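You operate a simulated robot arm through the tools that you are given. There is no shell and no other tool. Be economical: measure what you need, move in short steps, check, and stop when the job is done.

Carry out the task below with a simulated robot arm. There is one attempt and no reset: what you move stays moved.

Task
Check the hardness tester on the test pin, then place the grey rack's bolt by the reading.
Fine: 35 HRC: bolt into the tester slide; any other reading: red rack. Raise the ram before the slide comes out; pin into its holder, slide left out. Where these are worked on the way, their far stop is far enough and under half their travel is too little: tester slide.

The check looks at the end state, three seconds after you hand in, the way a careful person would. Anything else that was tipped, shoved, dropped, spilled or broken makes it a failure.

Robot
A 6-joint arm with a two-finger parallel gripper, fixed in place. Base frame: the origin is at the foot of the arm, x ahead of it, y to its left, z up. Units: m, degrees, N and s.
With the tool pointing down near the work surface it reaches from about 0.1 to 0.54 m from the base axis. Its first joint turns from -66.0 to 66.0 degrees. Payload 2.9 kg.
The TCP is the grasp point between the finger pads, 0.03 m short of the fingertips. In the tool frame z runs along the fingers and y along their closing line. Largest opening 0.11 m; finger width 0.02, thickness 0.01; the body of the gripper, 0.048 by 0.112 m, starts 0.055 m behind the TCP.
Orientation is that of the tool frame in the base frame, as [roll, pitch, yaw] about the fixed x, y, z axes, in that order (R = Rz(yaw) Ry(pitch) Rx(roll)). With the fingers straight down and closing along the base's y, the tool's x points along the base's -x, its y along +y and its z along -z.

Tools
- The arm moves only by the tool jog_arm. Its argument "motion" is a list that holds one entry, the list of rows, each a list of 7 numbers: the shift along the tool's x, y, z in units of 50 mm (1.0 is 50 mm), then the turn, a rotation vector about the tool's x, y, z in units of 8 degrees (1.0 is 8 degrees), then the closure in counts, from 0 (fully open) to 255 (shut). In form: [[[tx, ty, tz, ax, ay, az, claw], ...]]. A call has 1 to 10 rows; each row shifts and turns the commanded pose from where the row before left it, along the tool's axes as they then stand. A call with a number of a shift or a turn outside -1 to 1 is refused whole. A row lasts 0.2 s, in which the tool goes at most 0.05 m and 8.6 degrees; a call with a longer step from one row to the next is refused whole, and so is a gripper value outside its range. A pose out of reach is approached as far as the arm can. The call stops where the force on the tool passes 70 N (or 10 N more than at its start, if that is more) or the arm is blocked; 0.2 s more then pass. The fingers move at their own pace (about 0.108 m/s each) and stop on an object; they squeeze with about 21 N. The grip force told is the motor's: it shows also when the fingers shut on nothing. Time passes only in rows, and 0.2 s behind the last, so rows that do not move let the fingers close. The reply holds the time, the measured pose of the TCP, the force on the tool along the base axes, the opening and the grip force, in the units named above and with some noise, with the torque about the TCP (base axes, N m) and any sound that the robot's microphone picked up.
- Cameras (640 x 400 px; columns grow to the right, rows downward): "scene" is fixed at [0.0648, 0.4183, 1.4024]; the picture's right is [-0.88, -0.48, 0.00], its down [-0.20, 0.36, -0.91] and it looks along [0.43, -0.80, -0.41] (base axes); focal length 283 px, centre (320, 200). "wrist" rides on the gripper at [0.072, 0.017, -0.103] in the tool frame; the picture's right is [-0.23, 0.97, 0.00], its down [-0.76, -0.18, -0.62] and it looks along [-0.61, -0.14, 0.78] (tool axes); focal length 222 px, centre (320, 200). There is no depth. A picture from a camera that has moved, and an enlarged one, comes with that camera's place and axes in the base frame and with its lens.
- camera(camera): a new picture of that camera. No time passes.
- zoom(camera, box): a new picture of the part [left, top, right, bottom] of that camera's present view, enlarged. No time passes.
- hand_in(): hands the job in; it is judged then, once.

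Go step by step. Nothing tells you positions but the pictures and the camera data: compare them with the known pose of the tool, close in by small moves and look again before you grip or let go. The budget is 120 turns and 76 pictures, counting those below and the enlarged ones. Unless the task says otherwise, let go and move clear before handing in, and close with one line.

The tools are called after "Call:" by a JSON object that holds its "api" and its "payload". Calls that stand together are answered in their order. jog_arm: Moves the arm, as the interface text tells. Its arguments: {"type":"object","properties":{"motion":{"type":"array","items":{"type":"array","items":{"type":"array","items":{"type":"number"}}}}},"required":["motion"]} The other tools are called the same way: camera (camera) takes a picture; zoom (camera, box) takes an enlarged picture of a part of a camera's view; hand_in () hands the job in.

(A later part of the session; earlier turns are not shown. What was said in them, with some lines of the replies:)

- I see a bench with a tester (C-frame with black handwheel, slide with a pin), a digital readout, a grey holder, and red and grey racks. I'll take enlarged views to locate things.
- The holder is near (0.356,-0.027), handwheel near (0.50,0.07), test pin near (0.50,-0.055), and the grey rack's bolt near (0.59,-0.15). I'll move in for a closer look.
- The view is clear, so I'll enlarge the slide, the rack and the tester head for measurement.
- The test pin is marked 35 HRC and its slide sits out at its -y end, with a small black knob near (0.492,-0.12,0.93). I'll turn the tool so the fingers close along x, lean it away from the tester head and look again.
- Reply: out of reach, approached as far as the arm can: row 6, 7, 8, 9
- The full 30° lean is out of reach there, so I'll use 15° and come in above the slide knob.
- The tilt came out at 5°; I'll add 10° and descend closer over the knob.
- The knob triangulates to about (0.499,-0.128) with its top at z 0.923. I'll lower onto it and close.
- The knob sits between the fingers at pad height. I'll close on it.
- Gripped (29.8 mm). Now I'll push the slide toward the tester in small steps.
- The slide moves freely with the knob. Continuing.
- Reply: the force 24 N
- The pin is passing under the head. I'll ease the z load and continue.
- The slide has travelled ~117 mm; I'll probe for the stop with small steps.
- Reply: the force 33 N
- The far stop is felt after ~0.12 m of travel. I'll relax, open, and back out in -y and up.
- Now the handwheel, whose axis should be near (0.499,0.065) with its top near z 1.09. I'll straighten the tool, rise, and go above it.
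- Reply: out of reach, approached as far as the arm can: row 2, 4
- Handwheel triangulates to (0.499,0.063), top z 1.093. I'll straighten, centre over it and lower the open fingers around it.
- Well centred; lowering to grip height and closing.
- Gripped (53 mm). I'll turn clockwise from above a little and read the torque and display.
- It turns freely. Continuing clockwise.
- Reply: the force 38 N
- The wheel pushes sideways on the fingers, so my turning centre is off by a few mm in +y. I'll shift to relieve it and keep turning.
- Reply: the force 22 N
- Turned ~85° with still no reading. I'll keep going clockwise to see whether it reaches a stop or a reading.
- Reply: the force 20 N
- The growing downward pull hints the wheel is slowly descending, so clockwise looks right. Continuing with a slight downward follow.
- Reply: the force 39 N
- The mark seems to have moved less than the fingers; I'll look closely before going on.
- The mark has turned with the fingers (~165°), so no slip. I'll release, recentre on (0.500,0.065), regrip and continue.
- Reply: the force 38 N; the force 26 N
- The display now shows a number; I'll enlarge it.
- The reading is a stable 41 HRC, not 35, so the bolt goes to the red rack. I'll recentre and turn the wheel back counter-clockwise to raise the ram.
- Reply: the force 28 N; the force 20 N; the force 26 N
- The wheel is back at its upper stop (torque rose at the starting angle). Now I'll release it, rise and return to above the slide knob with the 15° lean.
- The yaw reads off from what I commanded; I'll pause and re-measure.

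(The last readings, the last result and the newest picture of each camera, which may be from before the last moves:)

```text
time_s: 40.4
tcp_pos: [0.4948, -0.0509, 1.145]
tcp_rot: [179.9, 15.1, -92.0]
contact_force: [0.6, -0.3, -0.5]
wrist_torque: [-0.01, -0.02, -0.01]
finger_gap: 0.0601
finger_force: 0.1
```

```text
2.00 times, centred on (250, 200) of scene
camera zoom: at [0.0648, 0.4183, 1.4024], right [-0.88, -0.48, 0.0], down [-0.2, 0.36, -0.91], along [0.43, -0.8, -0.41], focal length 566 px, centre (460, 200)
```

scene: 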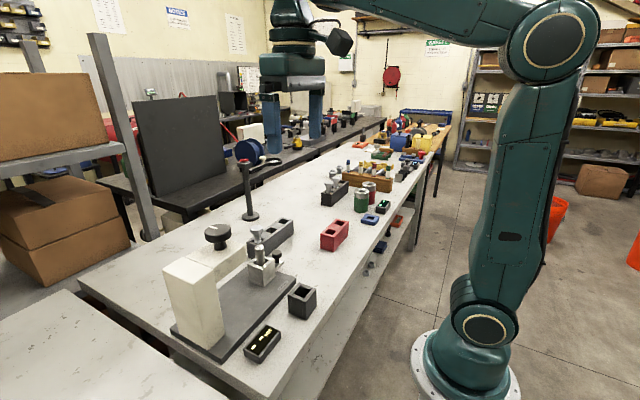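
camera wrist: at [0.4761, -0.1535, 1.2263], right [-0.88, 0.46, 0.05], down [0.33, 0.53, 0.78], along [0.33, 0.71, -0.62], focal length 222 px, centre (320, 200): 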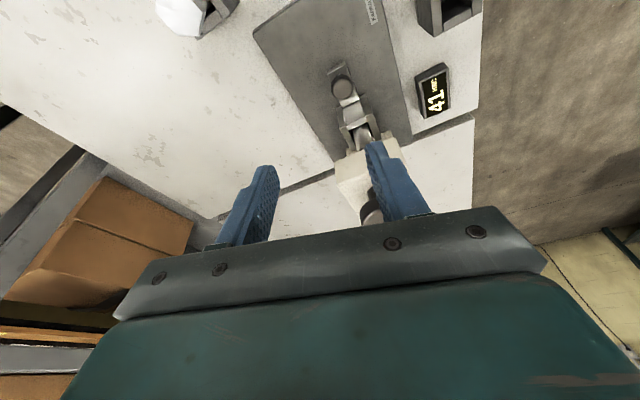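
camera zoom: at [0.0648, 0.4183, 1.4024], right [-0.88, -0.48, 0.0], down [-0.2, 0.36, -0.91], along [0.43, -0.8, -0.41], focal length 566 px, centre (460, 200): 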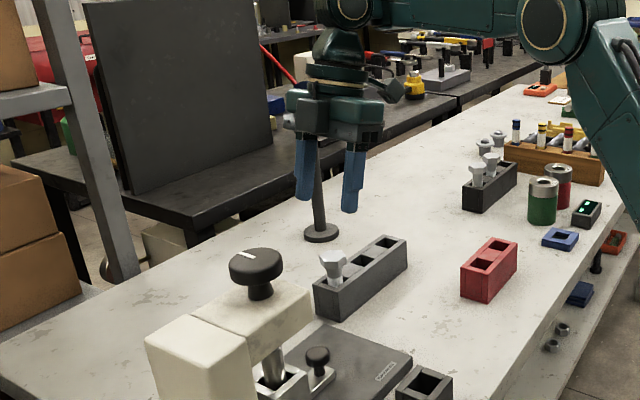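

It was just lag; the pose has settled. Descending along the tool toward the knob, stopping ~30 mm short.

Call:
{"api": "jog_arm", "payload": {"motion": [[[0.29, -0.1, 0, 0, 0, -0.25, 116], [0, 0, 0.78, 0, 0, 0, 116], [0, 0, 0.78, 0, 0, 0, 116], [0, 0, 0.78, 0, 0, 0, 116], [0, 0, 0.78, 0, 0, 0, 116], [0, 0, 0.78, 0, 0, 0, 116], [0, 0, 0, 0, 0, 0, 116]]]}}

Call:
{"api": "zoom", "payload": {"camera": "wrist", "box": [200, 80, 440, 240]}}

```text
time_s: 42.0
tcp_pos: [0.5013, -0.0145, 0.9541]
tcp_rot: [-179.4, 15.0, -89.9]
contact_force: [0.1, -0.5, 0.3]
wrist_torque: [-0.01, -0.01, 0.01]
finger_gap: 0.06
finger_force: 0.1
```

```text
2.50 times, centred on (320, 160) of wrist
camera zoom: at [0.4848, -0.1109, 1.0343], right [-0.97, 0.22, 0.05], down [0.17, 0.57, 0.8], along [0.15, 0.79, -0.6], focal length 555 px, centre (320, 300)
```

zoom: 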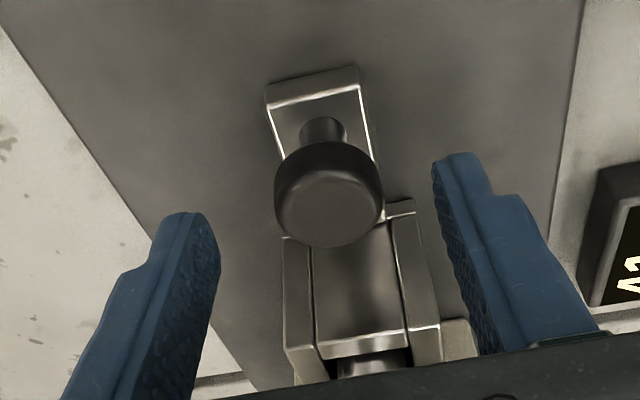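

Aligned in x. Lowering the last 30 mm and closing on the knob.

Call:
{"api": "jog_arm", "payload": {"motion": [[[0, 0, 0.32, 0, 0, 0, 116], [0, 0.02, 0.3, 0, 0, 0, 116], [0, 0, 0, 0, 0, 0, 200], [0, 0, 0, 0, 0, 0, 230], [0, 0, 0, 0, 0, 0, 230]]]}}

Call:
{"api": "zoom", "payload": {"camera": "scene", "box": [190, 210, 310, 310]}}

```text
time_s: 43.2
tcp_pos: [0.5008, -0.0055, 0.9238]
tcp_rot: [-179.6, 15.2, -90.0]
contact_force: [-10.0, -1.9, 1.0]
wrist_torque: [-0.07, 0.61, 0.11]
finger_gap: 0.0298
finger_force: 45.3
```

```text
4.00 times, centred on (250, 260) of scene
camera zoom: at [0.0645, 0.4182, 1.4025], right [-0.88, -0.48, 0.0], down [-0.2, 0.36, -0.91], along [0.43, -0.8, -0.41], focal length 1133 px, centre (600, -40)
```

zoom: 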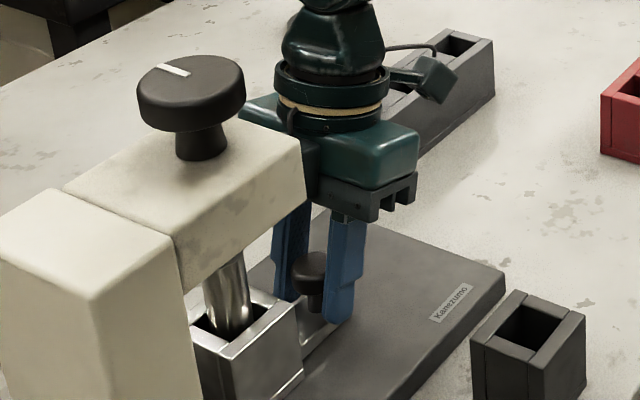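

Gripped. Pulling the slide back out.

Call:
{"api": "jog_arm", "payload": {"motion": [[[0.3, 0.01, -0.08, 0, 0, 0, 230], [0.3, 0, -0.08, 0, 0, 0, 230], [0.3, 0, -0.08, 0, 0, 0, 230], [0.3, 0, -0.08, 0, 0, 0, 230]]]}}

Call:
{"api": "jog_arm", "payload": {"motion": [[[0.3, 0, -0.08, 0, 0, 0, 230], [0.3, 0, -0.08, 0, 0, 0, 230], [0.3, 0, -0.08, 0, 0, 0, 230], [0.16, 0, -0.043, 0, 0, 0, 230], [0.08, 0, -0.02, 0, 0, 0, 230]]]}}

Call:
{"api": "zoom", "payload": {"camera": "scene", "box": [190, 210, 310, 310]}}

```text
time_s: 44.2
tcp_pos: [0.5003, -0.0683, 0.9233]
tcp_rot: [-179.5, 15.0, -90.1]
contact_force: [-4.2, -0.2, -9.6]
wrist_torque: [0.68, 0.49, 0.09]
finger_gap: 0.0296
finger_force: 45.1
```

```text
time_s: 45.4
tcp_pos: [0.4996, -0.1259, 0.9233]
tcp_rot: [-179.5, 15.1, -90.0]
contact_force: [-4.6, 7.2, -6.2]
wrist_torque: [-0.87, 0.91, -0.2]
finger_gap: 0.0298
finger_force: 45.6
```

```text
4.00 times, centred on (250, 260) of scene
camera zoom: at [0.0648, 0.4185, 1.4024], right [-0.88, -0.48, 0.0], down [-0.2, 0.36, -0.91], along [0.43, -0.8, -0.41], focal length 1133 px, centre (600, -40)
```

zoom: 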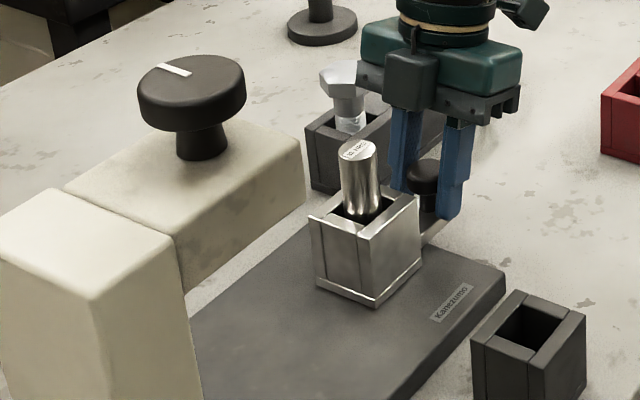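

The slide is fully out again. I'll release, retreat up, straighten the tool and move over the pin.

Call:
{"api": "jog_arm", "payload": {"motion": [[[-0.03, 0, 0, 0, 0, 0, 230], [0, 0, 0, 0, 0, 0, 116], [0, 0, 0, 0, 0, 0, 116], [0, 0, -0.6, 0, 0, 0, 116], [0, 0, -0.9, 0, 0, 0, 116], [0, 0, -0.9, 0, 0, 0, 116], [0, 0, 0, -0.06, 0.95, 0, 116], [0, 0, 0, 0, 0.93, 0, 116], [0, 0, 0, 0, 0, 0, 116]]]}}

```text
time_s: 47.4
tcp_pos: [0.4996, -0.1559, 1.0389]
tcp_rot: [-179.9, 0.0, -89.9]
contact_force: [-0.3, -0.6, -0.1]
wrist_torque: [-0.01, 0.03, 0.01]
finger_gap: 0.0603
finger_force: 0.1
```

Call:
{"api": "jog_arm", "payload": {"motion": [[[-0.67, 0, 0, 0, 0, 0, 116], [-0.67, 0, 0, 0, 0, 0, 116], [-0.67, 0, 0, 0, 0, 0, 116], [0, 0, 0, 0, 0, 0, 116]]]}}

Call:
{"api": "zoom", "payload": {"camera": "wrist", "box": [200, 80, 440, 240]}}

Call:
{"api": "zoom", "payload": {"camera": "scene", "box": [190, 200, 310, 300]}}

```text
time_s: 48.4
tcp_pos: [0.4988, -0.0561, 1.0395]
tcp_rot: [-179.9, -0.1, -90.0]
contact_force: [-0.8, 0.8, 0.5]
wrist_torque: [0.01, 0.02, -0.01]
finger_gap: 0.0603
finger_force: 0.2
```

```text
2.50 times, centred on (320, 160) of wrist
camera zoom: at [0.4829, -0.1286, 1.1418], right [-0.97, 0.23, 0.0], down [0.18, 0.76, 0.62], along [0.14, 0.61, -0.78], focal length 555 px, centre (320, 300)
```

zoom: 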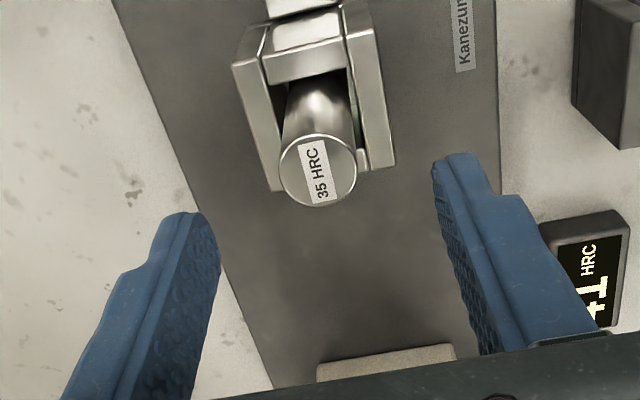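

```text
4.00 times, centred on (250, 250) of scene
camera zoom: at [0.0648, 0.4183, 1.4024], right [-0.88, -0.48, 0.0], down [-0.2, 0.36, -0.91], along [0.43, -0.8, -0.41], focal length 1133 px, centre (600, 0)
```

zoom: 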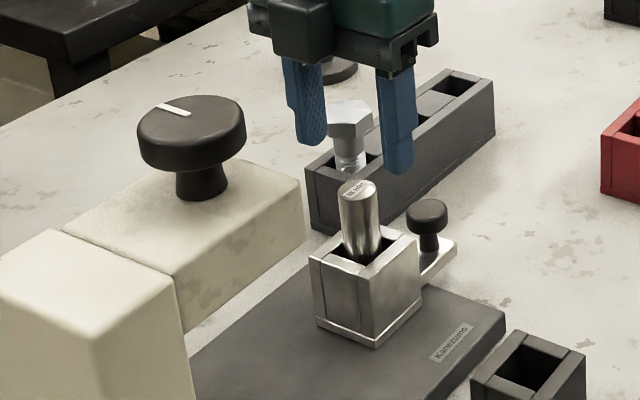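

Pin top is at (0.500,-0.055,0.984), about 24 mm across. I'll lower to TCP z 0.980 and grip it.

Call:
{"api": "jog_arm", "payload": {"motion": [[[-0.02, -0.03, 0.6, 0, 0, 0, 116], [0, 0, 0.59, 0, 0, 0, 116], [0, 0, 0, 0, 0, 0, 180], [0, 0, 0, 0, 0, 0, 240], [0, 0, 0, 0, 0, 0, 240]]]}}

Call:
{"api": "zoom", "payload": {"camera": "scene", "box": [190, 200, 310, 300]}}

```text
time_s: 49.6
tcp_pos: [0.5006, -0.0549, 0.9802]
tcp_rot: [-179.9, 0.0, -90.0]
contact_force: [-0.8, 0.4, 2.7]
wrist_torque: [0.03, 0.2, 0.02]
finger_gap: 0.0247
finger_force: 20.9
```

```text
4.00 times, centred on (250, 250) of scene
camera zoom: at [0.0647, 0.4183, 1.4024], right [-0.88, -0.48, 0.0], down [-0.2, 0.36, -0.91], along [0.43, -0.8, -0.41], focal length 1133 px, centre (600, 0)
```

zoom: 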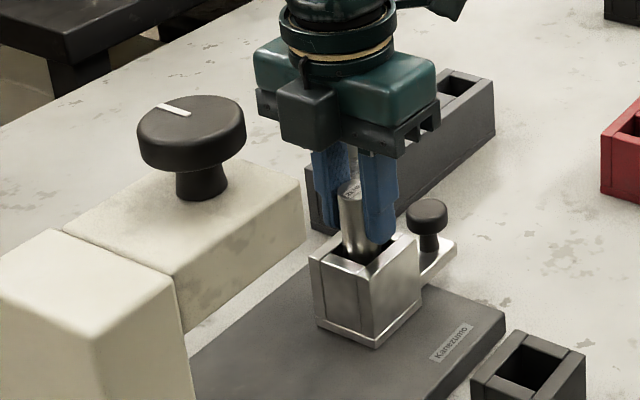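

Pin gripped (24.7 mm). Lifting straight up, then carrying it towards the holder.

Call:
{"api": "jog_arm", "payload": {"motion": [[[0, 0, -0.3, 0, 0, 0, 240], [0, 0, -0.5, 0, 0, 0, 240], [0, 0, -0.5, 0, 0, 0, 240], [0, 0, -0.5, 0, 0, 0, 240], [0, 0.6, 0, 0, 0, 0, 240], [-0.2, 0.7, 0, 0, 0, 0, 240], [-0.2, 0.7, 0, 0, 0, 0, 240], [-0.1, 0.7, 0, 0, 0, 0, 240], [0, 0, 0, 0, 0, 0, 240]]]}}

Call:
{"api": "camera", "payload": {"camera": "wrist"}}

Call:
{"api": "zoom", "payload": {"camera": "scene", "box": [230, 200, 370, 320]}}

```text
time_s: 51.6
tcp_pos: [0.3651, -0.0295, 1.0703]
tcp_rot: [-180.0, 0.0, -90.0]
contact_force: [0.7, 0.4, -4.5]
wrist_torque: [-0.01, -0.06, -0.04]
finger_gap: 0.0247
finger_force: 21.4
```

```text
31 pictures are left
camera wrist: at [0.3491, -0.1019, 1.1736], right [-0.97, 0.23, 0.0], down [0.18, 0.76, 0.62], along [0.14, 0.61, -0.78], focal length 222 px, centre (320, 200)
```

wrist: 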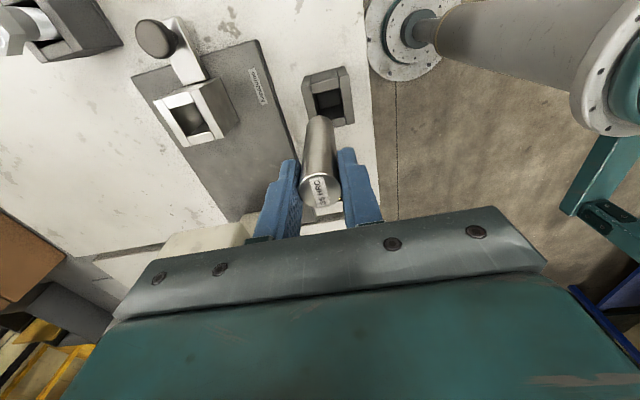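

```text
3.33 times, centred on (300, 260) of scene
camera zoom: at [0.0648, 0.4183, 1.4024], right [-0.88, -0.48, 0.0], down [-0.2, 0.36, -0.91], along [0.43, -0.8, -0.41], focal length 944 px, centre (387, 0)
```

zoom: 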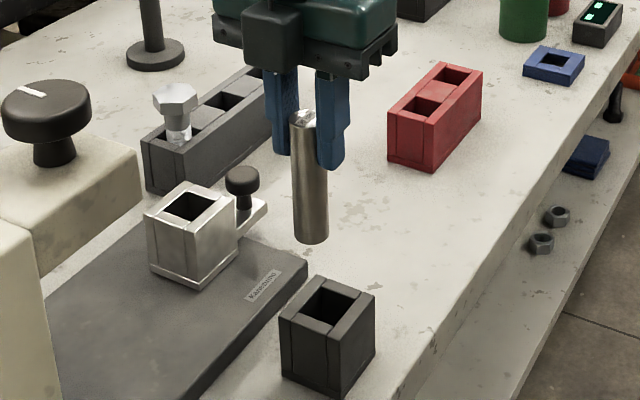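

The pin hangs straight; its bottom is at about z 0.985. I'll enlarge the wrist view to locate the holder's hole precisely.

Call:
{"api": "zoom", "payload": {"camera": "wrist", "box": [270, 50, 390, 150]}}

Call:
{"api": "zoom", "payload": {"camera": "scene", "box": [280, 270, 330, 330]}}

```text
4.00 times, centred on (330, 100) of wrist
camera zoom: at [0.3491, -0.1019, 1.1736], right [-0.97, 0.23, 0.0], down [0.18, 0.76, 0.62], along [0.14, 0.61, -0.78], focal length 888 px, centre (280, 600)
```

zoom: 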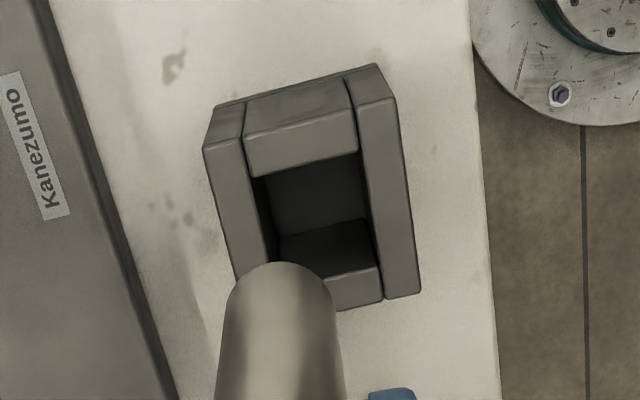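

```text
6.67 times, centred on (305, 300) of scene
camera zoom: at [0.0648, 0.4183, 1.4024], right [-0.88, -0.48, 0.0], down [-0.2, 0.36, -0.91], along [0.43, -0.8, -0.41], focal length 1888 px, centre (420, -467)
```

zoom: 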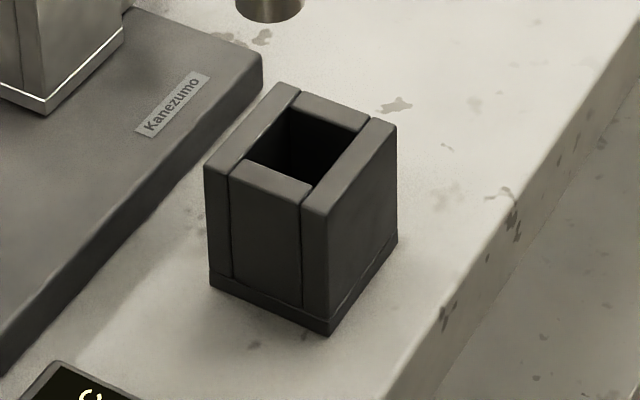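

Hole centre is at (0.356,-0.0295,0.918), ~30 mm wide; pin axis is near (0.364,-0.031). I'll correct and lower to just above the rim, then check.

Call:
{"api": "jog_arm", "payload": {"motion": [[[-0.03, 0.165, 0, 0, 0, 0, 240], [0, 0, 0.5, 0, 0, 0, 240], [0, 0, 0.5, 0, 0, 0, 240], [0, 0, 0, 0, 0, 0, 240]]]}}

Call:
{"api": "zoom", "payload": {"camera": "wrist", "box": [270, 80, 390, 220]}}

Call:
{"api": "zoom", "payload": {"camera": "scene", "box": [275, 240, 335, 330]}}

```text
time_s: 52.6
tcp_pos: [0.3563, -0.0281, 1.02]
tcp_rot: [179.9, 0.1, -90.0]
contact_force: [0.2, 0.0, -5.0]
wrist_torque: [-0.03, -0.01, -0.02]
finger_gap: 0.0247
finger_force: 21.0
```

```text
2.86 times, centred on (330, 150) of wrist
camera zoom: at [0.3406, -0.1004, 1.1229], right [-0.97, 0.23, 0.0], down [0.18, 0.76, 0.62], along [0.14, 0.61, -0.78], focal length 635 px, centre (291, 343)
```

zoom: 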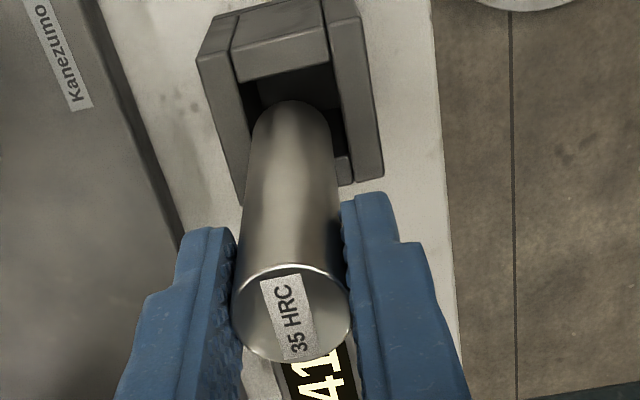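

```text
4.44 times, centred on (305, 285) of scene
camera zoom: at [0.0648, 0.4183, 1.4024], right [-0.88, -0.48, 0.0], down [-0.2, 0.36, -0.91], along [0.43, -0.8, -0.41], focal length 1259 px, centre (387, -178)
```

zoom: 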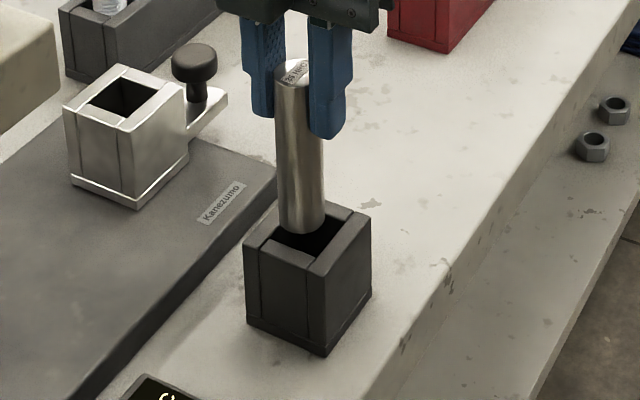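

Pin lines up with the hole. Lowering gently while watching the force.

Call:
{"api": "jog_arm", "payload": {"motion": [[[0, 0, 0.2, 0, 0, 0, 240], [0, 0, 0.2, 0, 0, 0, 240], [0, 0, 0.2, 0, 0, 0, 240]]]}}

Call:
{"api": "zoom", "payload": {"camera": "scene", "box": [275, 240, 335, 330]}}

```text
time_s: 53.4
tcp_pos: [0.3572, -0.0279, 0.9897]
tcp_rot: [-179.9, 0.1, -90.1]
contact_force: [0.0, 1.3, -4.0]
wrist_torque: [-0.03, 0.09, 0.0]
finger_gap: 0.0247
finger_force: 20.7
```

```text
4.44 times, centred on (305, 285) of scene
camera zoom: at [0.0648, 0.4183, 1.4024], right [-0.88, -0.48, 0.0], down [-0.2, 0.36, -0.91], along [0.43, -0.8, -0.41], focal length 1259 px, centre (387, -178)
```

zoom: 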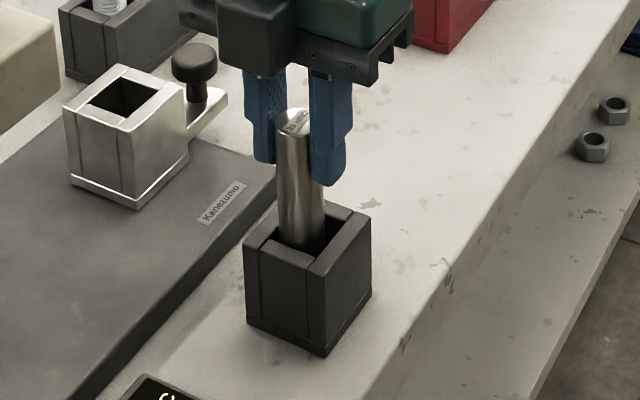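

The pin is entering cleanly. Continuing down.

Call:
{"api": "jog_arm", "payload": {"motion": [[[0, 0, 0.2, 0, 0, 0, 240], [0, 0, 0.1, 0, 0, 0, 240], [0, 0, 0.1, 0, 0, 0, 240]]]}}

Call:
{"api": "jog_arm", "payload": {"motion": [[[0, 0, 0.1, 0, 0, 0, 240], [0, 0, 0.06, 0, 0, 0, 240]]]}}

```text
time_s: 54.2
tcp_pos: [0.3573, -0.029, 0.97]
tcp_rot: [-180.0, -0.1, -90.0]
contact_force: [-0.6, 0.0, -4.6]
wrist_torque: [0.02, 0.02, 0.0]
finger_gap: 0.0245
finger_force: 20.4
```

```text
time_s: 54.8
tcp_pos: [0.3585, -0.0283, 0.962]
tcp_rot: [-179.8, -0.1, -90.0]
contact_force: [-5.1, 1.0, 14.8]
wrist_torque: [0.04, 0.41, 0.0]
finger_gap: 0.0246
finger_force: 21.2
```

It has bottomed (upward force). Releasing slowly and retreating upward.

Call:
{"api": "jog_arm", "payload": {"motion": [[[0, 0, -0.02, 0, 0, 0, 240], [0, 0, 0, 0, 0, 0, 150], [0, 0, 0, 0, 0, 0, 130], [0, 0, -0.5, 0, 0, 0, 130], [0, 0, -0.8, 0, 0, 0, 130], [0, 0, -0.8, 0, 0, 0, 130], [0, 0, -0.4, 0, 0, 0, 130]]]}}

Call:
{"api": "zoom", "payload": {"camera": "scene", "box": [210, 180, 370, 330]}}

```text
time_s: 56.4
tcp_pos: [0.3561, -0.0275, 1.0896]
tcp_rot: [-180.0, -0.1, -90.1]
contact_force: [0.0, -0.4, 0.3]
wrist_torque: [0.04, -0.01, 0.0]
finger_gap: 0.0537
finger_force: 0.0
```

```text
2.67 times, centred on (290, 255) of scene
camera zoom: at [0.0648, 0.4183, 1.4024], right [-0.88, -0.48, 0.0], down [-0.2, 0.36, -0.91], along [0.43, -0.8, -0.41], focal length 755 px, centre (400, 53)
```

zoom: 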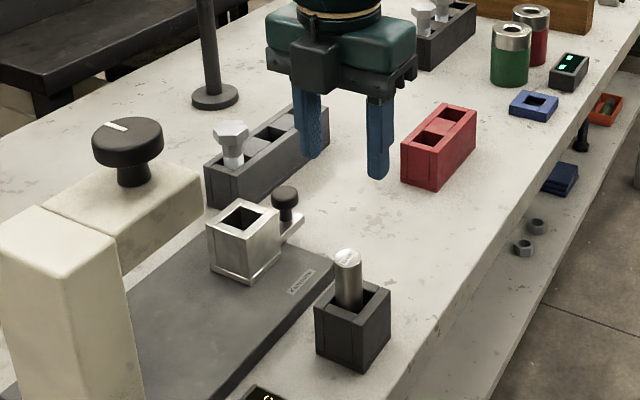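

The pin is seated in its holder and the slide is out. Next is the grey rack's bolt, which lies far out (~0.6 m), so I'll turn the tool radial and lean it outward.

Call:
{"api": "jog_arm", "payload": {"motion": [[[0, 0, -0.6, 0, 0, 1, 130], [0, 0, -0.4, 0, 0, 1, 130], [0, 0, 0, 0, 0, 1, 130], [0, 0, 0, 0, 0, 1, 130], [0, 0, 0, 0, 0, 1, 130], [0, 0, 0, 0, 0, 1, 130], [0, 0, 0, 0, 0, 1, 130], [0, 0, 0, 0, 0, 1, 130], [0, 0, 0, 0, 0, 1, 130], [0, 0, 0, 0, 0, 1, 130]]]}}

Call:
{"api": "jog_arm", "payload": {"motion": [[[0, 0, 0, 0, 0, 1, 100], [0, 0, 0, 0, 0, 1, 100], [0, 0, 0, 0, 0, 1, 100], [0, 0, 0, 0, 0, 0.12, 100], [0, 0, 0, 0, -1, 0, 100], [0, 0, 0, 0, -1, 0, 100], [0, 0, 0, 0, -1, 0, 100], [0, 0, 0, 0, -0.75, 0, 100], [0, 0, 0, 0, 0, 0, 100]]]}}

Call:
{"api": "camera", "payload": {"camera": "wrist"}}

```text
time_s: 58.6
tcp_pos: [0.3562, -0.0282, 1.1377]
tcp_rot: [-180.0, 0.1, -170.3]
contact_force: [0.0, 0.4, 1.0]
wrist_torque: [-0.01, 0.0, 0.0]
finger_gap: 0.0539
finger_force: 0.0
```

```text
time_s: 60.6
tcp_pos: [0.3581, -0.0288, 1.1372]
tcp_rot: [179.9, 30.2, 165.0]
contact_force: [-0.1, 0.6, 0.4]
wrist_torque: [-0.05, -0.01, 0.01]
finger_gap: 0.067
finger_force: 0.0
```

```text
23 pictures are left
camera wrist: at [0.2515, 0.0177, 1.1907], right [0.44, 0.89, 0.11], down [0.29, -0.26, 0.92], along [0.85, -0.37, -0.37], focal length 222 px, centre (320, 200)
```

wrist: 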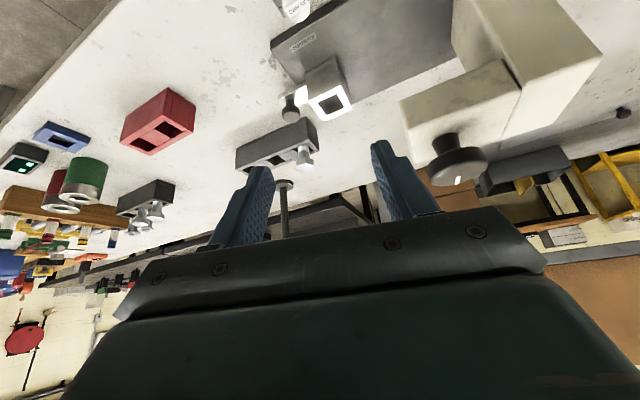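

The outward lean works. I'll approach to a stand-off ~8 cm from the bolt head.

Call:
{"api": "jog_arm", "payload": {"motion": [[[-0.445, -0.209, 0.707, 0, 0, 0, 100], [-0.445, -0.209, 0.707, 0, 0, 0, 100], [-0.445, -0.209, 0.707, 0, 0, 0, 100], [-0.445, -0.209, 0.707, 0, 0, 0, 100], [-0.445, -0.209, 0.707, 0, 0, 0, 100], [0, 0, 0, 0, 0, 0, 100]]]}}

Call:
{"api": "camera", "payload": {"camera": "wrist"}}

Call:
{"api": "zoom", "payload": {"camera": "scene", "box": [220, 150, 340, 260]}}

```text
time_s: 62.0
tcp_pos: [0.5229, -0.1266, 1.0412]
tcp_rot: [180.0, 30.2, 165.0]
contact_force: [0.6, 0.2, 0.3]
wrist_torque: [0.04, 0.04, -0.01]
finger_gap: 0.0669
finger_force: 0.1
```

```text
22 pictures are left
camera wrist: at [0.4171, -0.0799, 1.0936], right [0.44, 0.89, 0.11], down [0.29, -0.26, 0.92], along [0.85, -0.37, -0.37], focal length 222 px, centre (320, 200)
```

wrist: 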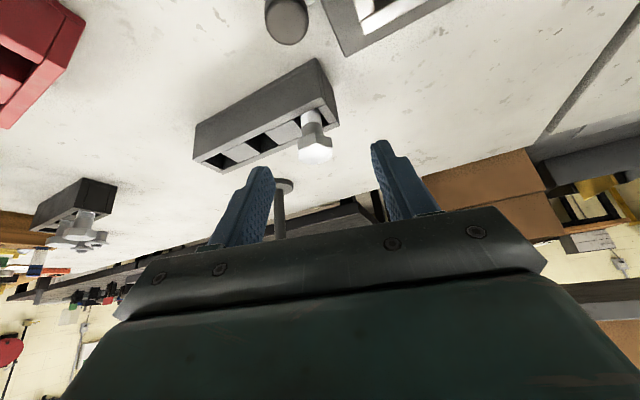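

```text
3.64 times, centred on (280, 205) of scene
camera zoom: at [0.0648, 0.4183, 1.4024], right [-0.88, -0.48, 0.0], down [-0.2, 0.36, -0.91], along [0.43, -0.8, -0.41], focal length 1030 px, centre (466, 182)
```

zoom: 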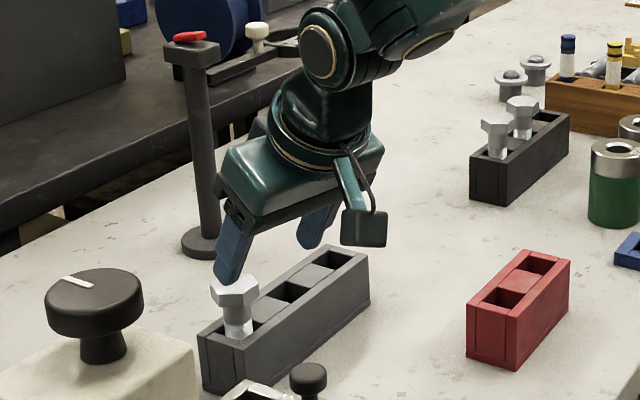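

Bolt head top is about (0.602,-0.160,0.961). I'll align with it and close half the distance.

Call:
{"api": "jog_arm", "payload": {"motion": [[[-0.29, -0.118, 0.6, 0, 0, 0, 100], [-0.29, -0.118, 0.6, 0, 0, 0, 100], [0, 0, 0, 0, 0, 0, 100]]]}}

Call:
{"api": "zoom", "payload": {"camera": "wrist", "box": [200, 60, 440, 240]}}

```text
time_s: 62.8
tcp_pos: [0.574, -0.1519, 1.0024]
tcp_rot: [180.0, 30.1, 165.0]
contact_force: [-0.3, 0.2, 0.7]
wrist_torque: [-0.01, -0.01, 0.0]
finger_gap: 0.067
finger_force: 0.0
```

```text
2.22 times, centred on (320, 150) of wrist
camera zoom: at [0.4669, -0.1058, 1.0554], right [0.44, 0.89, 0.11], down [0.29, -0.26, 0.92], along [0.85, -0.37, -0.37], focal length 494 px, centre (320, 311)
```

zoom: 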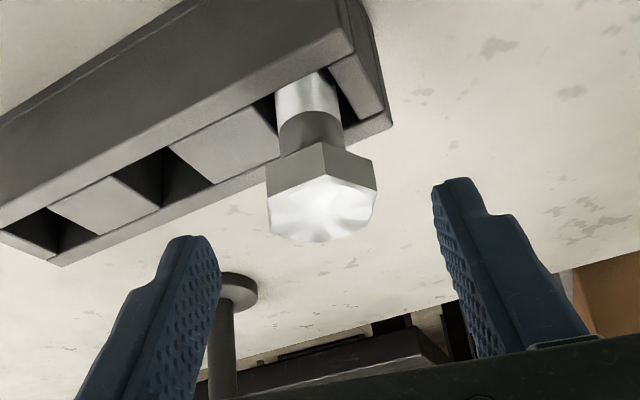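

The head is centred between the fingers in the tool frame. Advancing 56 mm along the tool and closing.

Call:
{"api": "jog_arm", "payload": {"motion": [[[0, 0, 0.4, 0, 0, 0, 100], [0, 0, 0.4, 0, 0, 0, 100], [0, 0, 0.3, 0, 0, 0, 100], [0, 0, 0, 0, 0, 0, 100]]]}}

Call:
{"api": "zoom", "payload": {"camera": "wrist", "box": [200, 60, 440, 240]}}

Call:
{"api": "zoom", "payload": {"camera": "scene", "box": [220, 170, 300, 260]}}

```text
time_s: 63.8
tcp_pos: [0.5993, -0.159, 0.9547]
tcp_rot: [180.0, 30.1, 165.0]
contact_force: [-0.5, 0.5, -0.4]
wrist_torque: [0.05, 0.01, -0.03]
finger_gap: 0.0667
finger_force: 0.1
```

```text
2.22 times, centred on (320, 150) of wrist
camera zoom: at [0.4938, -0.1133, 1.0075], right [0.44, 0.89, 0.11], down [0.29, -0.26, 0.92], along [0.85, -0.37, -0.37], focal length 494 px, centre (320, 311)
```

zoom: 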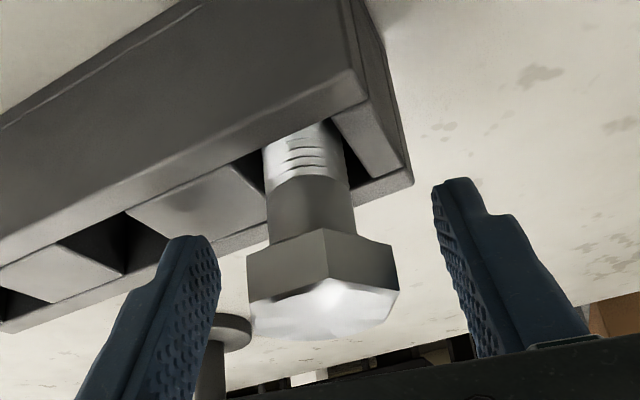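

```text
4.44 times, centred on (260, 215) of scene
camera zoom: at [0.0648, 0.4183, 1.4024], right [-0.88, -0.48, 0.0], down [-0.2, 0.36, -0.91], along [0.43, -0.8, -0.41], focal length 1259 px, centre (587, 133)
```

zoom: 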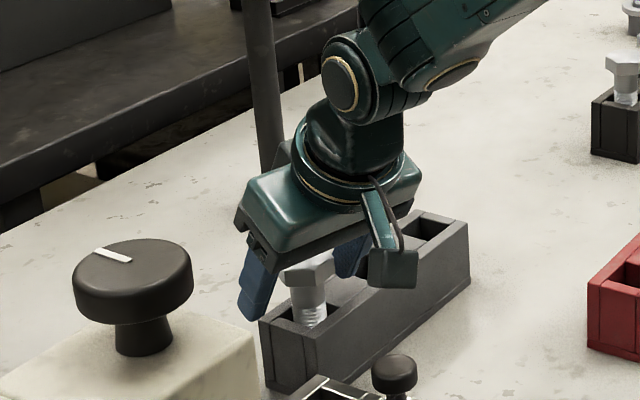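

The head is between the pads at TCP height. Closing.

Call:
{"api": "jog_arm", "payload": {"motion": [[[0, 0, 0.03, 0, 0, 0, 130], [0, 0, 0, 0, 0, 0, 180], [0, 0, 0, 0, 0, 0, 220], [0, 0, 0, 0, 0, 0, 220]]]}}

Call:
{"api": "zoom", "payload": {"camera": "wrist", "box": [200, 60, 440, 240]}}

```text
time_s: 64.8
tcp_pos: [0.6005, -0.1586, 0.954]
tcp_rot: [179.9, 30.1, 165.0]
contact_force: [-0.2, -0.6, 1.9]
wrist_torque: [-0.05, 0.03, 0.0]
finger_gap: 0.0399
finger_force: 21.4
```

```text
2.22 times, centred on (320, 150) of wrist
camera zoom: at [0.4945, -0.1134, 1.0066], right [0.44, 0.89, 0.11], down [0.29, -0.26, 0.92], along [0.85, -0.37, -0.37], focal length 494 px, centre (320, 311)
```

zoom: 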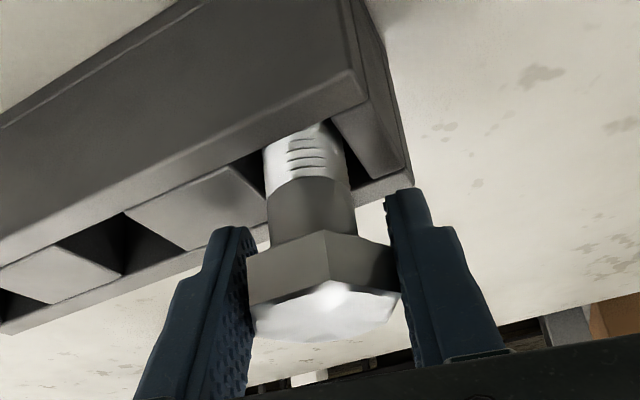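

Grip closed at 39.9 mm, slightly across the hex's flats. I'll open, turn ~8° about the vertical to square with the flats, and regrip.

Call:
{"api": "jog_arm", "payload": {"motion": [[[0, 0, 0, 0, 0, 0, 120], [0, 0, 0, 0, 0, 0, 120], [0, 0, 0, 0.265, 0, 0.46, 120], [0, 0, 0, 0.265, 0, 0.46, 120], [0, 0, 0, 0, 0, 0, 180], [0, 0, 0, 0, 0, 0, 220], [0, 0, 0, 0, 0, 0, 220], [0, 0, 0, 0, 0, 0, 220]]]}}

```text
time_s: 66.6
tcp_pos: [0.599, -0.1602, 0.9538]
tcp_rot: [179.9, 30.1, 156.5]
contact_force: [0.1, 0.5, 1.3]
wrist_torque: [0.0, 0.0, 0.02]
finger_gap: 0.0355
finger_force: 20.9
```

Now 35.5 mm, on the flats. Lifting straight up.

Call:
{"api": "jog_arm", "payload": {"motion": [[[-0.15, 0, -0.26, 0, 0, 0, 220], [-0.25, 0, -0.433, 0, 0, 0, 220], [-0.25, 0, -0.433, 0, 0, 0, 220], [-0.3, 0, -0.52, 0, 0, 0, 220], [0, 0, 0, 0, 0, 0, 220]]]}}

Call:
{"api": "camera", "payload": {"camera": "scene"}}

```text
time_s: 67.8
tcp_pos: [0.6005, -0.1608, 1.0495]
tcp_rot: [180.0, 30.0, 156.4]
contact_force: [0.1, -0.7, -4.3]
wrist_torque: [0.0, 0.01, 0.02]
finger_gap: 0.0361
finger_force: 21.8
```

```text
16 pictures are left
```

scene: 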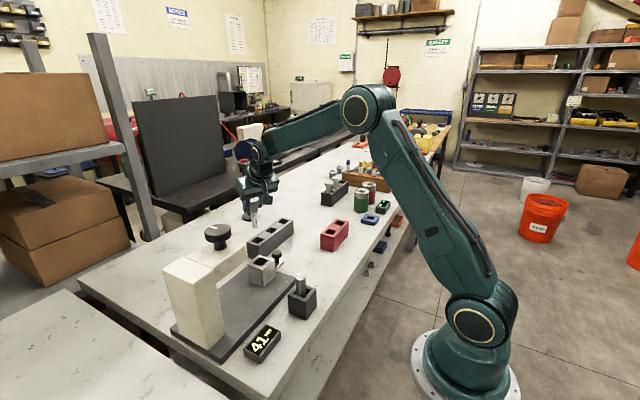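

Bolt is out. The red rack's nearer pocket is about (0.422,-0.32), top z 0.91; I'll carry the bolt over it at height and turn radial.

Call:
{"api": "jog_arm", "payload": {"motion": [[[0.283, -0.714, -0.163, 0, 0, 0, 220], [0.283, -0.714, -0.163, 0, 0, 0, 220], [0.283, -0.714, -0.163, 0, 0, 0, 220], [0.283, -0.714, -0.163, 0, 0, 0, 220], [0.283, -0.714, -0.163, 0, 0, 0, 220], [0.283, -0.714, -0.163, 0, 0, 0, 220], [0, 0, 0, 0.425, 0, 0.735, 220], [0, 0, 0, 0.425, 0, 0.735, 220], [0, 0, 0, 0, 0, 0, 220]]]}}

Call:
{"api": "camera", "payload": {"camera": "wrist"}}

Call:
{"api": "zoom", "payload": {"camera": "scene", "box": [290, 170, 370, 260]}}

```text
time_s: 69.8
tcp_pos: [0.4237, -0.3172, 1.0494]
tcp_rot: [179.9, 30.0, 142.9]
contact_force: [0.5, 0.2, -4.1]
wrist_torque: [-0.02, 0.03, -0.03]
finger_gap: 0.036
finger_force: 20.8
```

```text
15 pictures are left
camera wrist: at [0.3445, -0.2344, 1.1016], right [0.74, 0.66, 0.11], down [0.17, -0.35, 0.92], along [0.65, -0.67, -0.37], focal length 222 px, centre (320, 200)
```

wrist: 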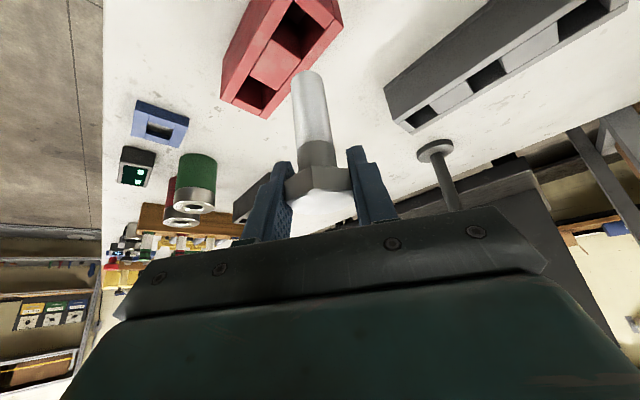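

```text
4.44 times, centred on (330, 215) of scene
camera zoom: at [0.0648, 0.4182, 1.4024], right [-0.88, -0.48, 0.0], down [-0.2, 0.36, -0.91], along [0.43, -0.8, -0.41], focal length 1259 px, centre (276, 133)
```

zoom: 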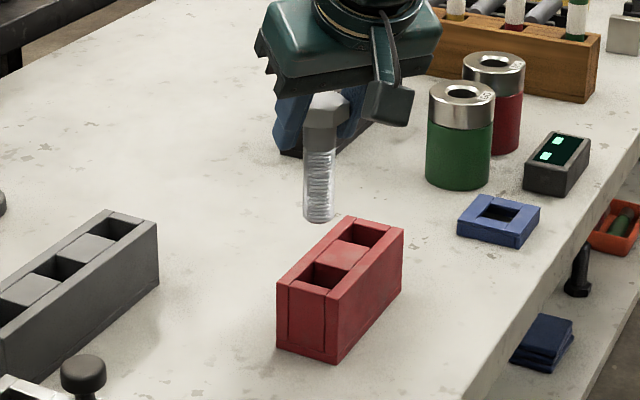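

The bolt hangs vertically. I'll enlarge the wrist view to fix the pocket positions.

Call:
{"api": "zoom", "payload": {"camera": "wrist", "box": [210, 0, 370, 120]}}

```text
3.33 times, centred on (290, 60) of wrist
camera zoom: at [0.3445, -0.2344, 1.1016], right [0.74, 0.66, 0.11], down [0.17, -0.35, 0.92], along [0.65, -0.67, -0.37], focal length 740 px, centre (420, 667)
```

zoom: 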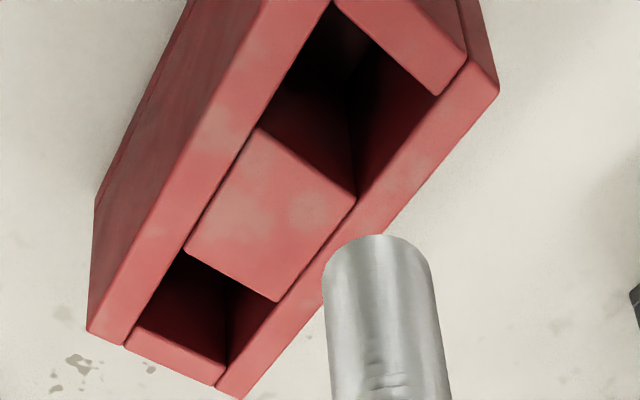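

Pocket 1 centre is about (0.420,-0.3145), rim z ~0.917. I'll shift slightly and lower to just above the rim, then check.

Call:
{"api": "jog_arm", "payload": {"motion": [[[0.076, -0.016, -0.044, 0, 0, 0, 220], [0.175, 0, 0.303, 0, 0, 0, 220], [0.175, 0, 0.303, 0, 0, 0, 220], [0, 0, 0, 0, 0, 0, 220]]]}}

Call:
{"api": "zoom", "payload": {"camera": "wrist", "box": [210, 0, 370, 120]}}

Call:
{"api": "zoom", "payload": {"camera": "scene", "box": [300, 190, 360, 260]}}

```text
time_s: 70.8
tcp_pos: [0.4199, -0.3159, 1.0143]
tcp_rot: [179.9, 30.1, 142.8]
contact_force: [1.1, 0.6, -3.8]
wrist_torque: [0.0, 0.01, 0.01]
finger_gap: 0.0361
finger_force: 20.8
```

```text
3.33 times, centred on (290, 60) of wrist
camera zoom: at [0.3399, -0.2322, 1.0664], right [0.74, 0.66, 0.11], down [0.17, -0.35, 0.92], along [0.65, -0.67, -0.37], focal length 740 px, centre (420, 667)
```

zoom: 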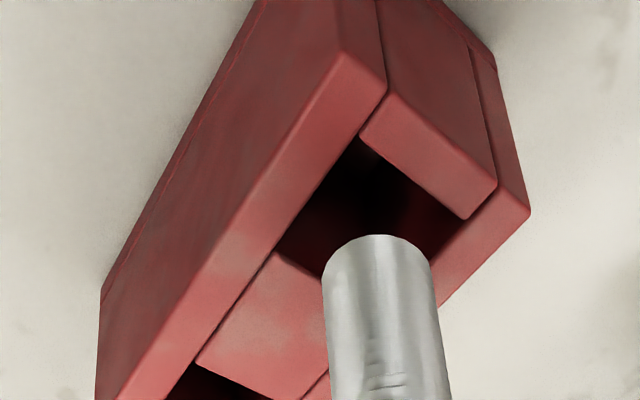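

```text
5.71 times, centred on (330, 225) of scene
camera zoom: at [0.0648, 0.4182, 1.4024], right [-0.88, -0.48, 0.0], down [-0.2, 0.36, -0.91], along [0.43, -0.8, -0.41], focal length 1618 px, centre (263, 57)
```

zoom: 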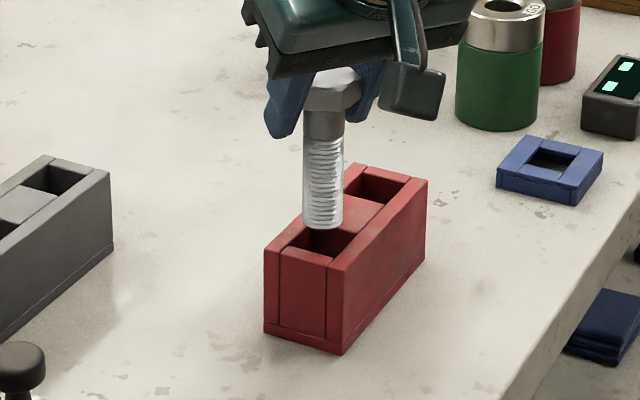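

Both views put the bolt tip ~10 mm directly above the pocket centre. Lowering gently.

Call:
{"api": "jog_arm", "payload": {"motion": [[[0.08, 0, 0.139, 0, 0, 0, 220], [0.08, 0, 0.139, 0, 0, 0, 220], [0.06, 0, 0.104, 0, 0, 0, 220], [0, 0, 0, 0, 0, 0, 220]]]}}

Call:
{"api": "zoom", "payload": {"camera": "scene", "box": [300, 190, 360, 260]}}

Call:
{"api": "zoom", "payload": {"camera": "wrist", "box": [210, 0, 370, 120]}}

```text
time_s: 71.8
tcp_pos: [0.4201, -0.3145, 0.9912]
tcp_rot: [179.8, 29.9, 143.0]
contact_force: [-0.6, -0.4, -4.4]
wrist_torque: [-0.01, 0.01, -0.01]
finger_gap: 0.0359
finger_force: 21.1
```

```text
5.71 times, centred on (330, 225) of scene
camera zoom: at [0.0648, 0.4182, 1.4024], right [-0.88, -0.48, 0.0], down [-0.2, 0.36, -0.91], along [0.43, -0.8, -0.41], focal length 1618 px, centre (263, 57)
```

zoom: 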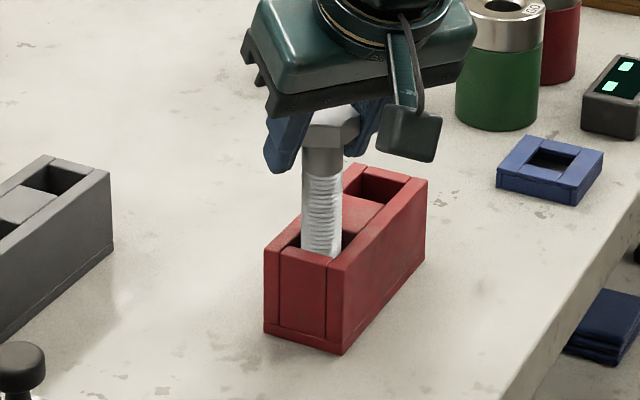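

```text
3.33 times, centred on (290, 60) of wrist
camera zoom: at [0.3403, -0.232, 1.0441], right [0.74, 0.66, 0.11], down [0.17, -0.35, 0.92], along [0.65, -0.67, -0.37], focal length 740 px, centre (420, 667)
```

zoom: 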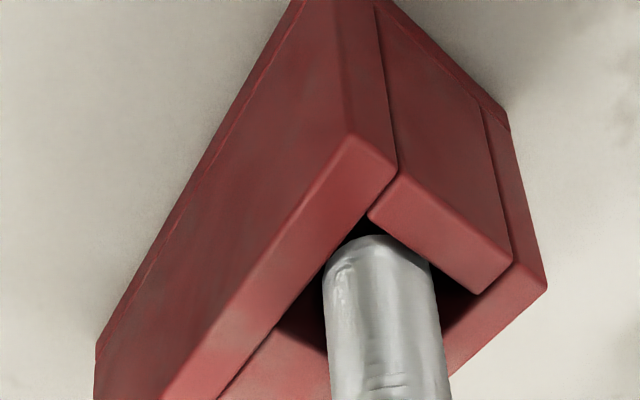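

The tip is inside the pocket, a little close to one wall; I'll shift 1.5 mm away from it and continue down.

Call:
{"api": "jog_arm", "payload": {"motion": [[[0, 0.03, 0, 0, 0, 0, 220], [0.08, 0, 0.139, 0, 0, 0, 220], [0.08, 0, 0.139, 0, 0, 0, 220], [0, 0, 0, 0, 0, 0, 220]]]}}

Call:
{"api": "jog_arm", "payload": {"motion": [[[0.08, 0, 0.139, 0, 0, 0, 220], [0.04, 0, 0.07, 0, 0, 0, 220], [0, 0, 0, 0, 0, 0, 220]]]}}

```text
time_s: 72.8
tcp_pos: [0.4219, -0.3136, 0.9746]
tcp_rot: [179.9, 30.0, 142.8]
contact_force: [0.2, -0.2, -3.3]
wrist_torque: [-0.02, 0.0, -0.04]
finger_gap: 0.0361
finger_force: 20.9
```

```text
time_s: 73.6
tcp_pos: [0.4213, -0.3129, 0.9644]
tcp_rot: [179.9, 29.9, 142.8]
contact_force: [-0.2, -0.7, -3.6]
wrist_torque: [0.03, 0.03, 0.04]
finger_gap: 0.0358
finger_force: 20.6
```

Call:
{"api": "jog_arm", "payload": {"motion": [[[0.04, 0, 0.07, 0, 0, 0, 220], [0.03, 0, 0.052, 0, 0, 0, 220], [0.02, 0, 0.035, 0, 0, 0, 220], [0, 0, 0, 0, 0, 0, 220]]]}}

Call:
{"api": "zoom", "payload": {"camera": "scene", "box": [300, 190, 360, 260]}}

```text
time_s: 74.6
tcp_pos: [0.4221, -0.3138, 0.9547]
tcp_rot: [179.8, 30.0, 142.9]
contact_force: [0.2, -0.8, -3.6]
wrist_torque: [-0.01, -0.03, -0.04]
finger_gap: 0.0361
finger_force: 21.3
```

```text
5.71 times, centred on (330, 225) of scene
camera zoom: at [0.0648, 0.4182, 1.4024], right [-0.88, -0.48, 0.0], down [-0.2, 0.36, -0.91], along [0.43, -0.8, -0.41], focal length 1618 px, centre (263, 57)
```

zoom: 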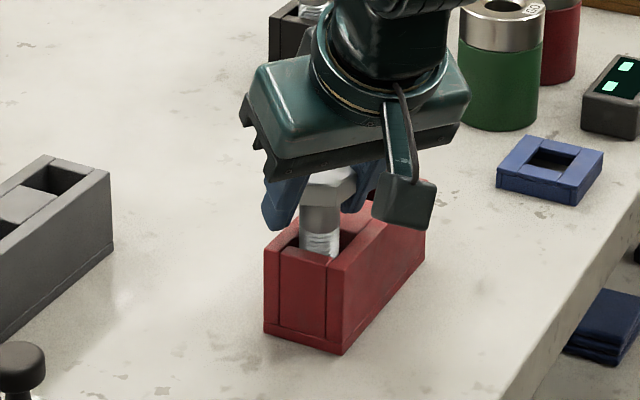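

Call:
{"api": "jog_arm", "payload": {"motion": [[[0.02, 0, 0.035, 0, 0, 0, 220], [0, 0, 0, 0, 0, 0, 220]]]}}

```text
time_s: 75.2
tcp_pos: [0.4222, -0.314, 0.9542]
tcp_rot: [179.9, 30.3, 142.9]
contact_force: [-2.5, 2.0, 11.3]
wrist_torque: [0.16, 0.23, -0.01]
finger_gap: 0.0356
finger_force: 20.8
```

The bolt has seated (same grip height as in the grey rack). Releasing and backing out along the tool.

Call:
{"api": "jog_arm", "payload": {"motion": [[[-0.01, 0, -0.015, 0, 0, 0, 220], [0, 0, 0, 0, 0, 0, 150], [0, 0, 0, 0, 0, 0, 110], [0, 0, 0, 0, 0, 0, 110], [0, 0, -0.4, 0, 0, 0, 110], [0, 0, -0.6, 0, 0, 0, 110], [-0.3, 0, -0.7, 0, 0, 0, 110], [-0.4, 0, -0.7, 0, 0, 0, 110], [-0.4, 0, -0.7, 0, 0, 0, 110], [0, 0, 0, 0, 0, 0, 110]]]}}

Call:
{"api": "camera", "payload": {"camera": "scene"}}

Call:
{"api": "zoom", "payload": {"camera": "scene", "box": [180, 190, 380, 350]}}

```text
time_s: 77.4
tcp_pos: [0.3952, -0.2959, 1.1158]
tcp_rot: [179.8, 30.0, 143.0]
contact_force: [0.4, -0.4, 0.0]
wrist_torque: [-0.01, 0.03, 0.01]
finger_gap: 0.0629
finger_force: 0.0
```

```text
7 pictures are left
```

scene: 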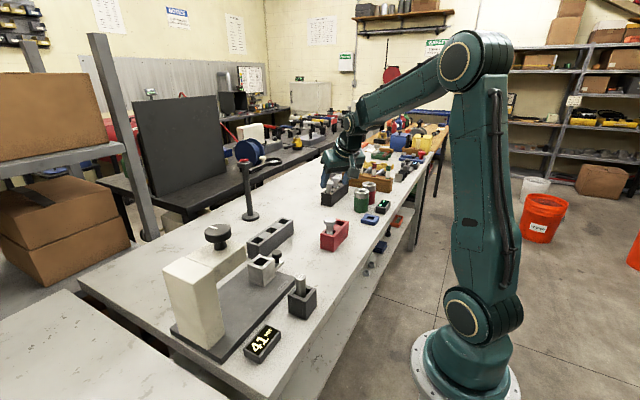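

```text
2.50 times, centred on (280, 270) of scene
camera zoom: at [0.0648, 0.4183, 1.4024], right [-0.88, -0.48, 0.0], down [-0.2, 0.36, -0.91], along [0.43, -0.8, -0.41], focal length 708 px, centre (420, 25)
```

zoom: 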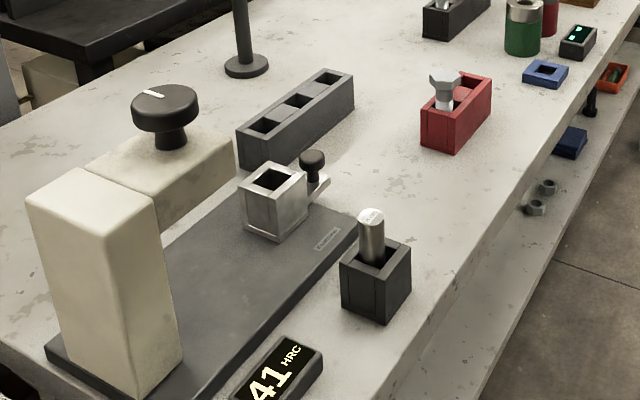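

The bolt stands in the red rack, the pin is in its holder, the slide is out, the handwheel is back at its upper stop, and the arm is clear. Handing in.

Call:
{"api": "hand_in", "payload": {}}

```text
The job is handed in.
```

The tester read 41 HRC on the 35 HRC pin, so I put the grey rack's bolt in the red rack, raised the ram, left the slide out, and returned the pin to its holder.
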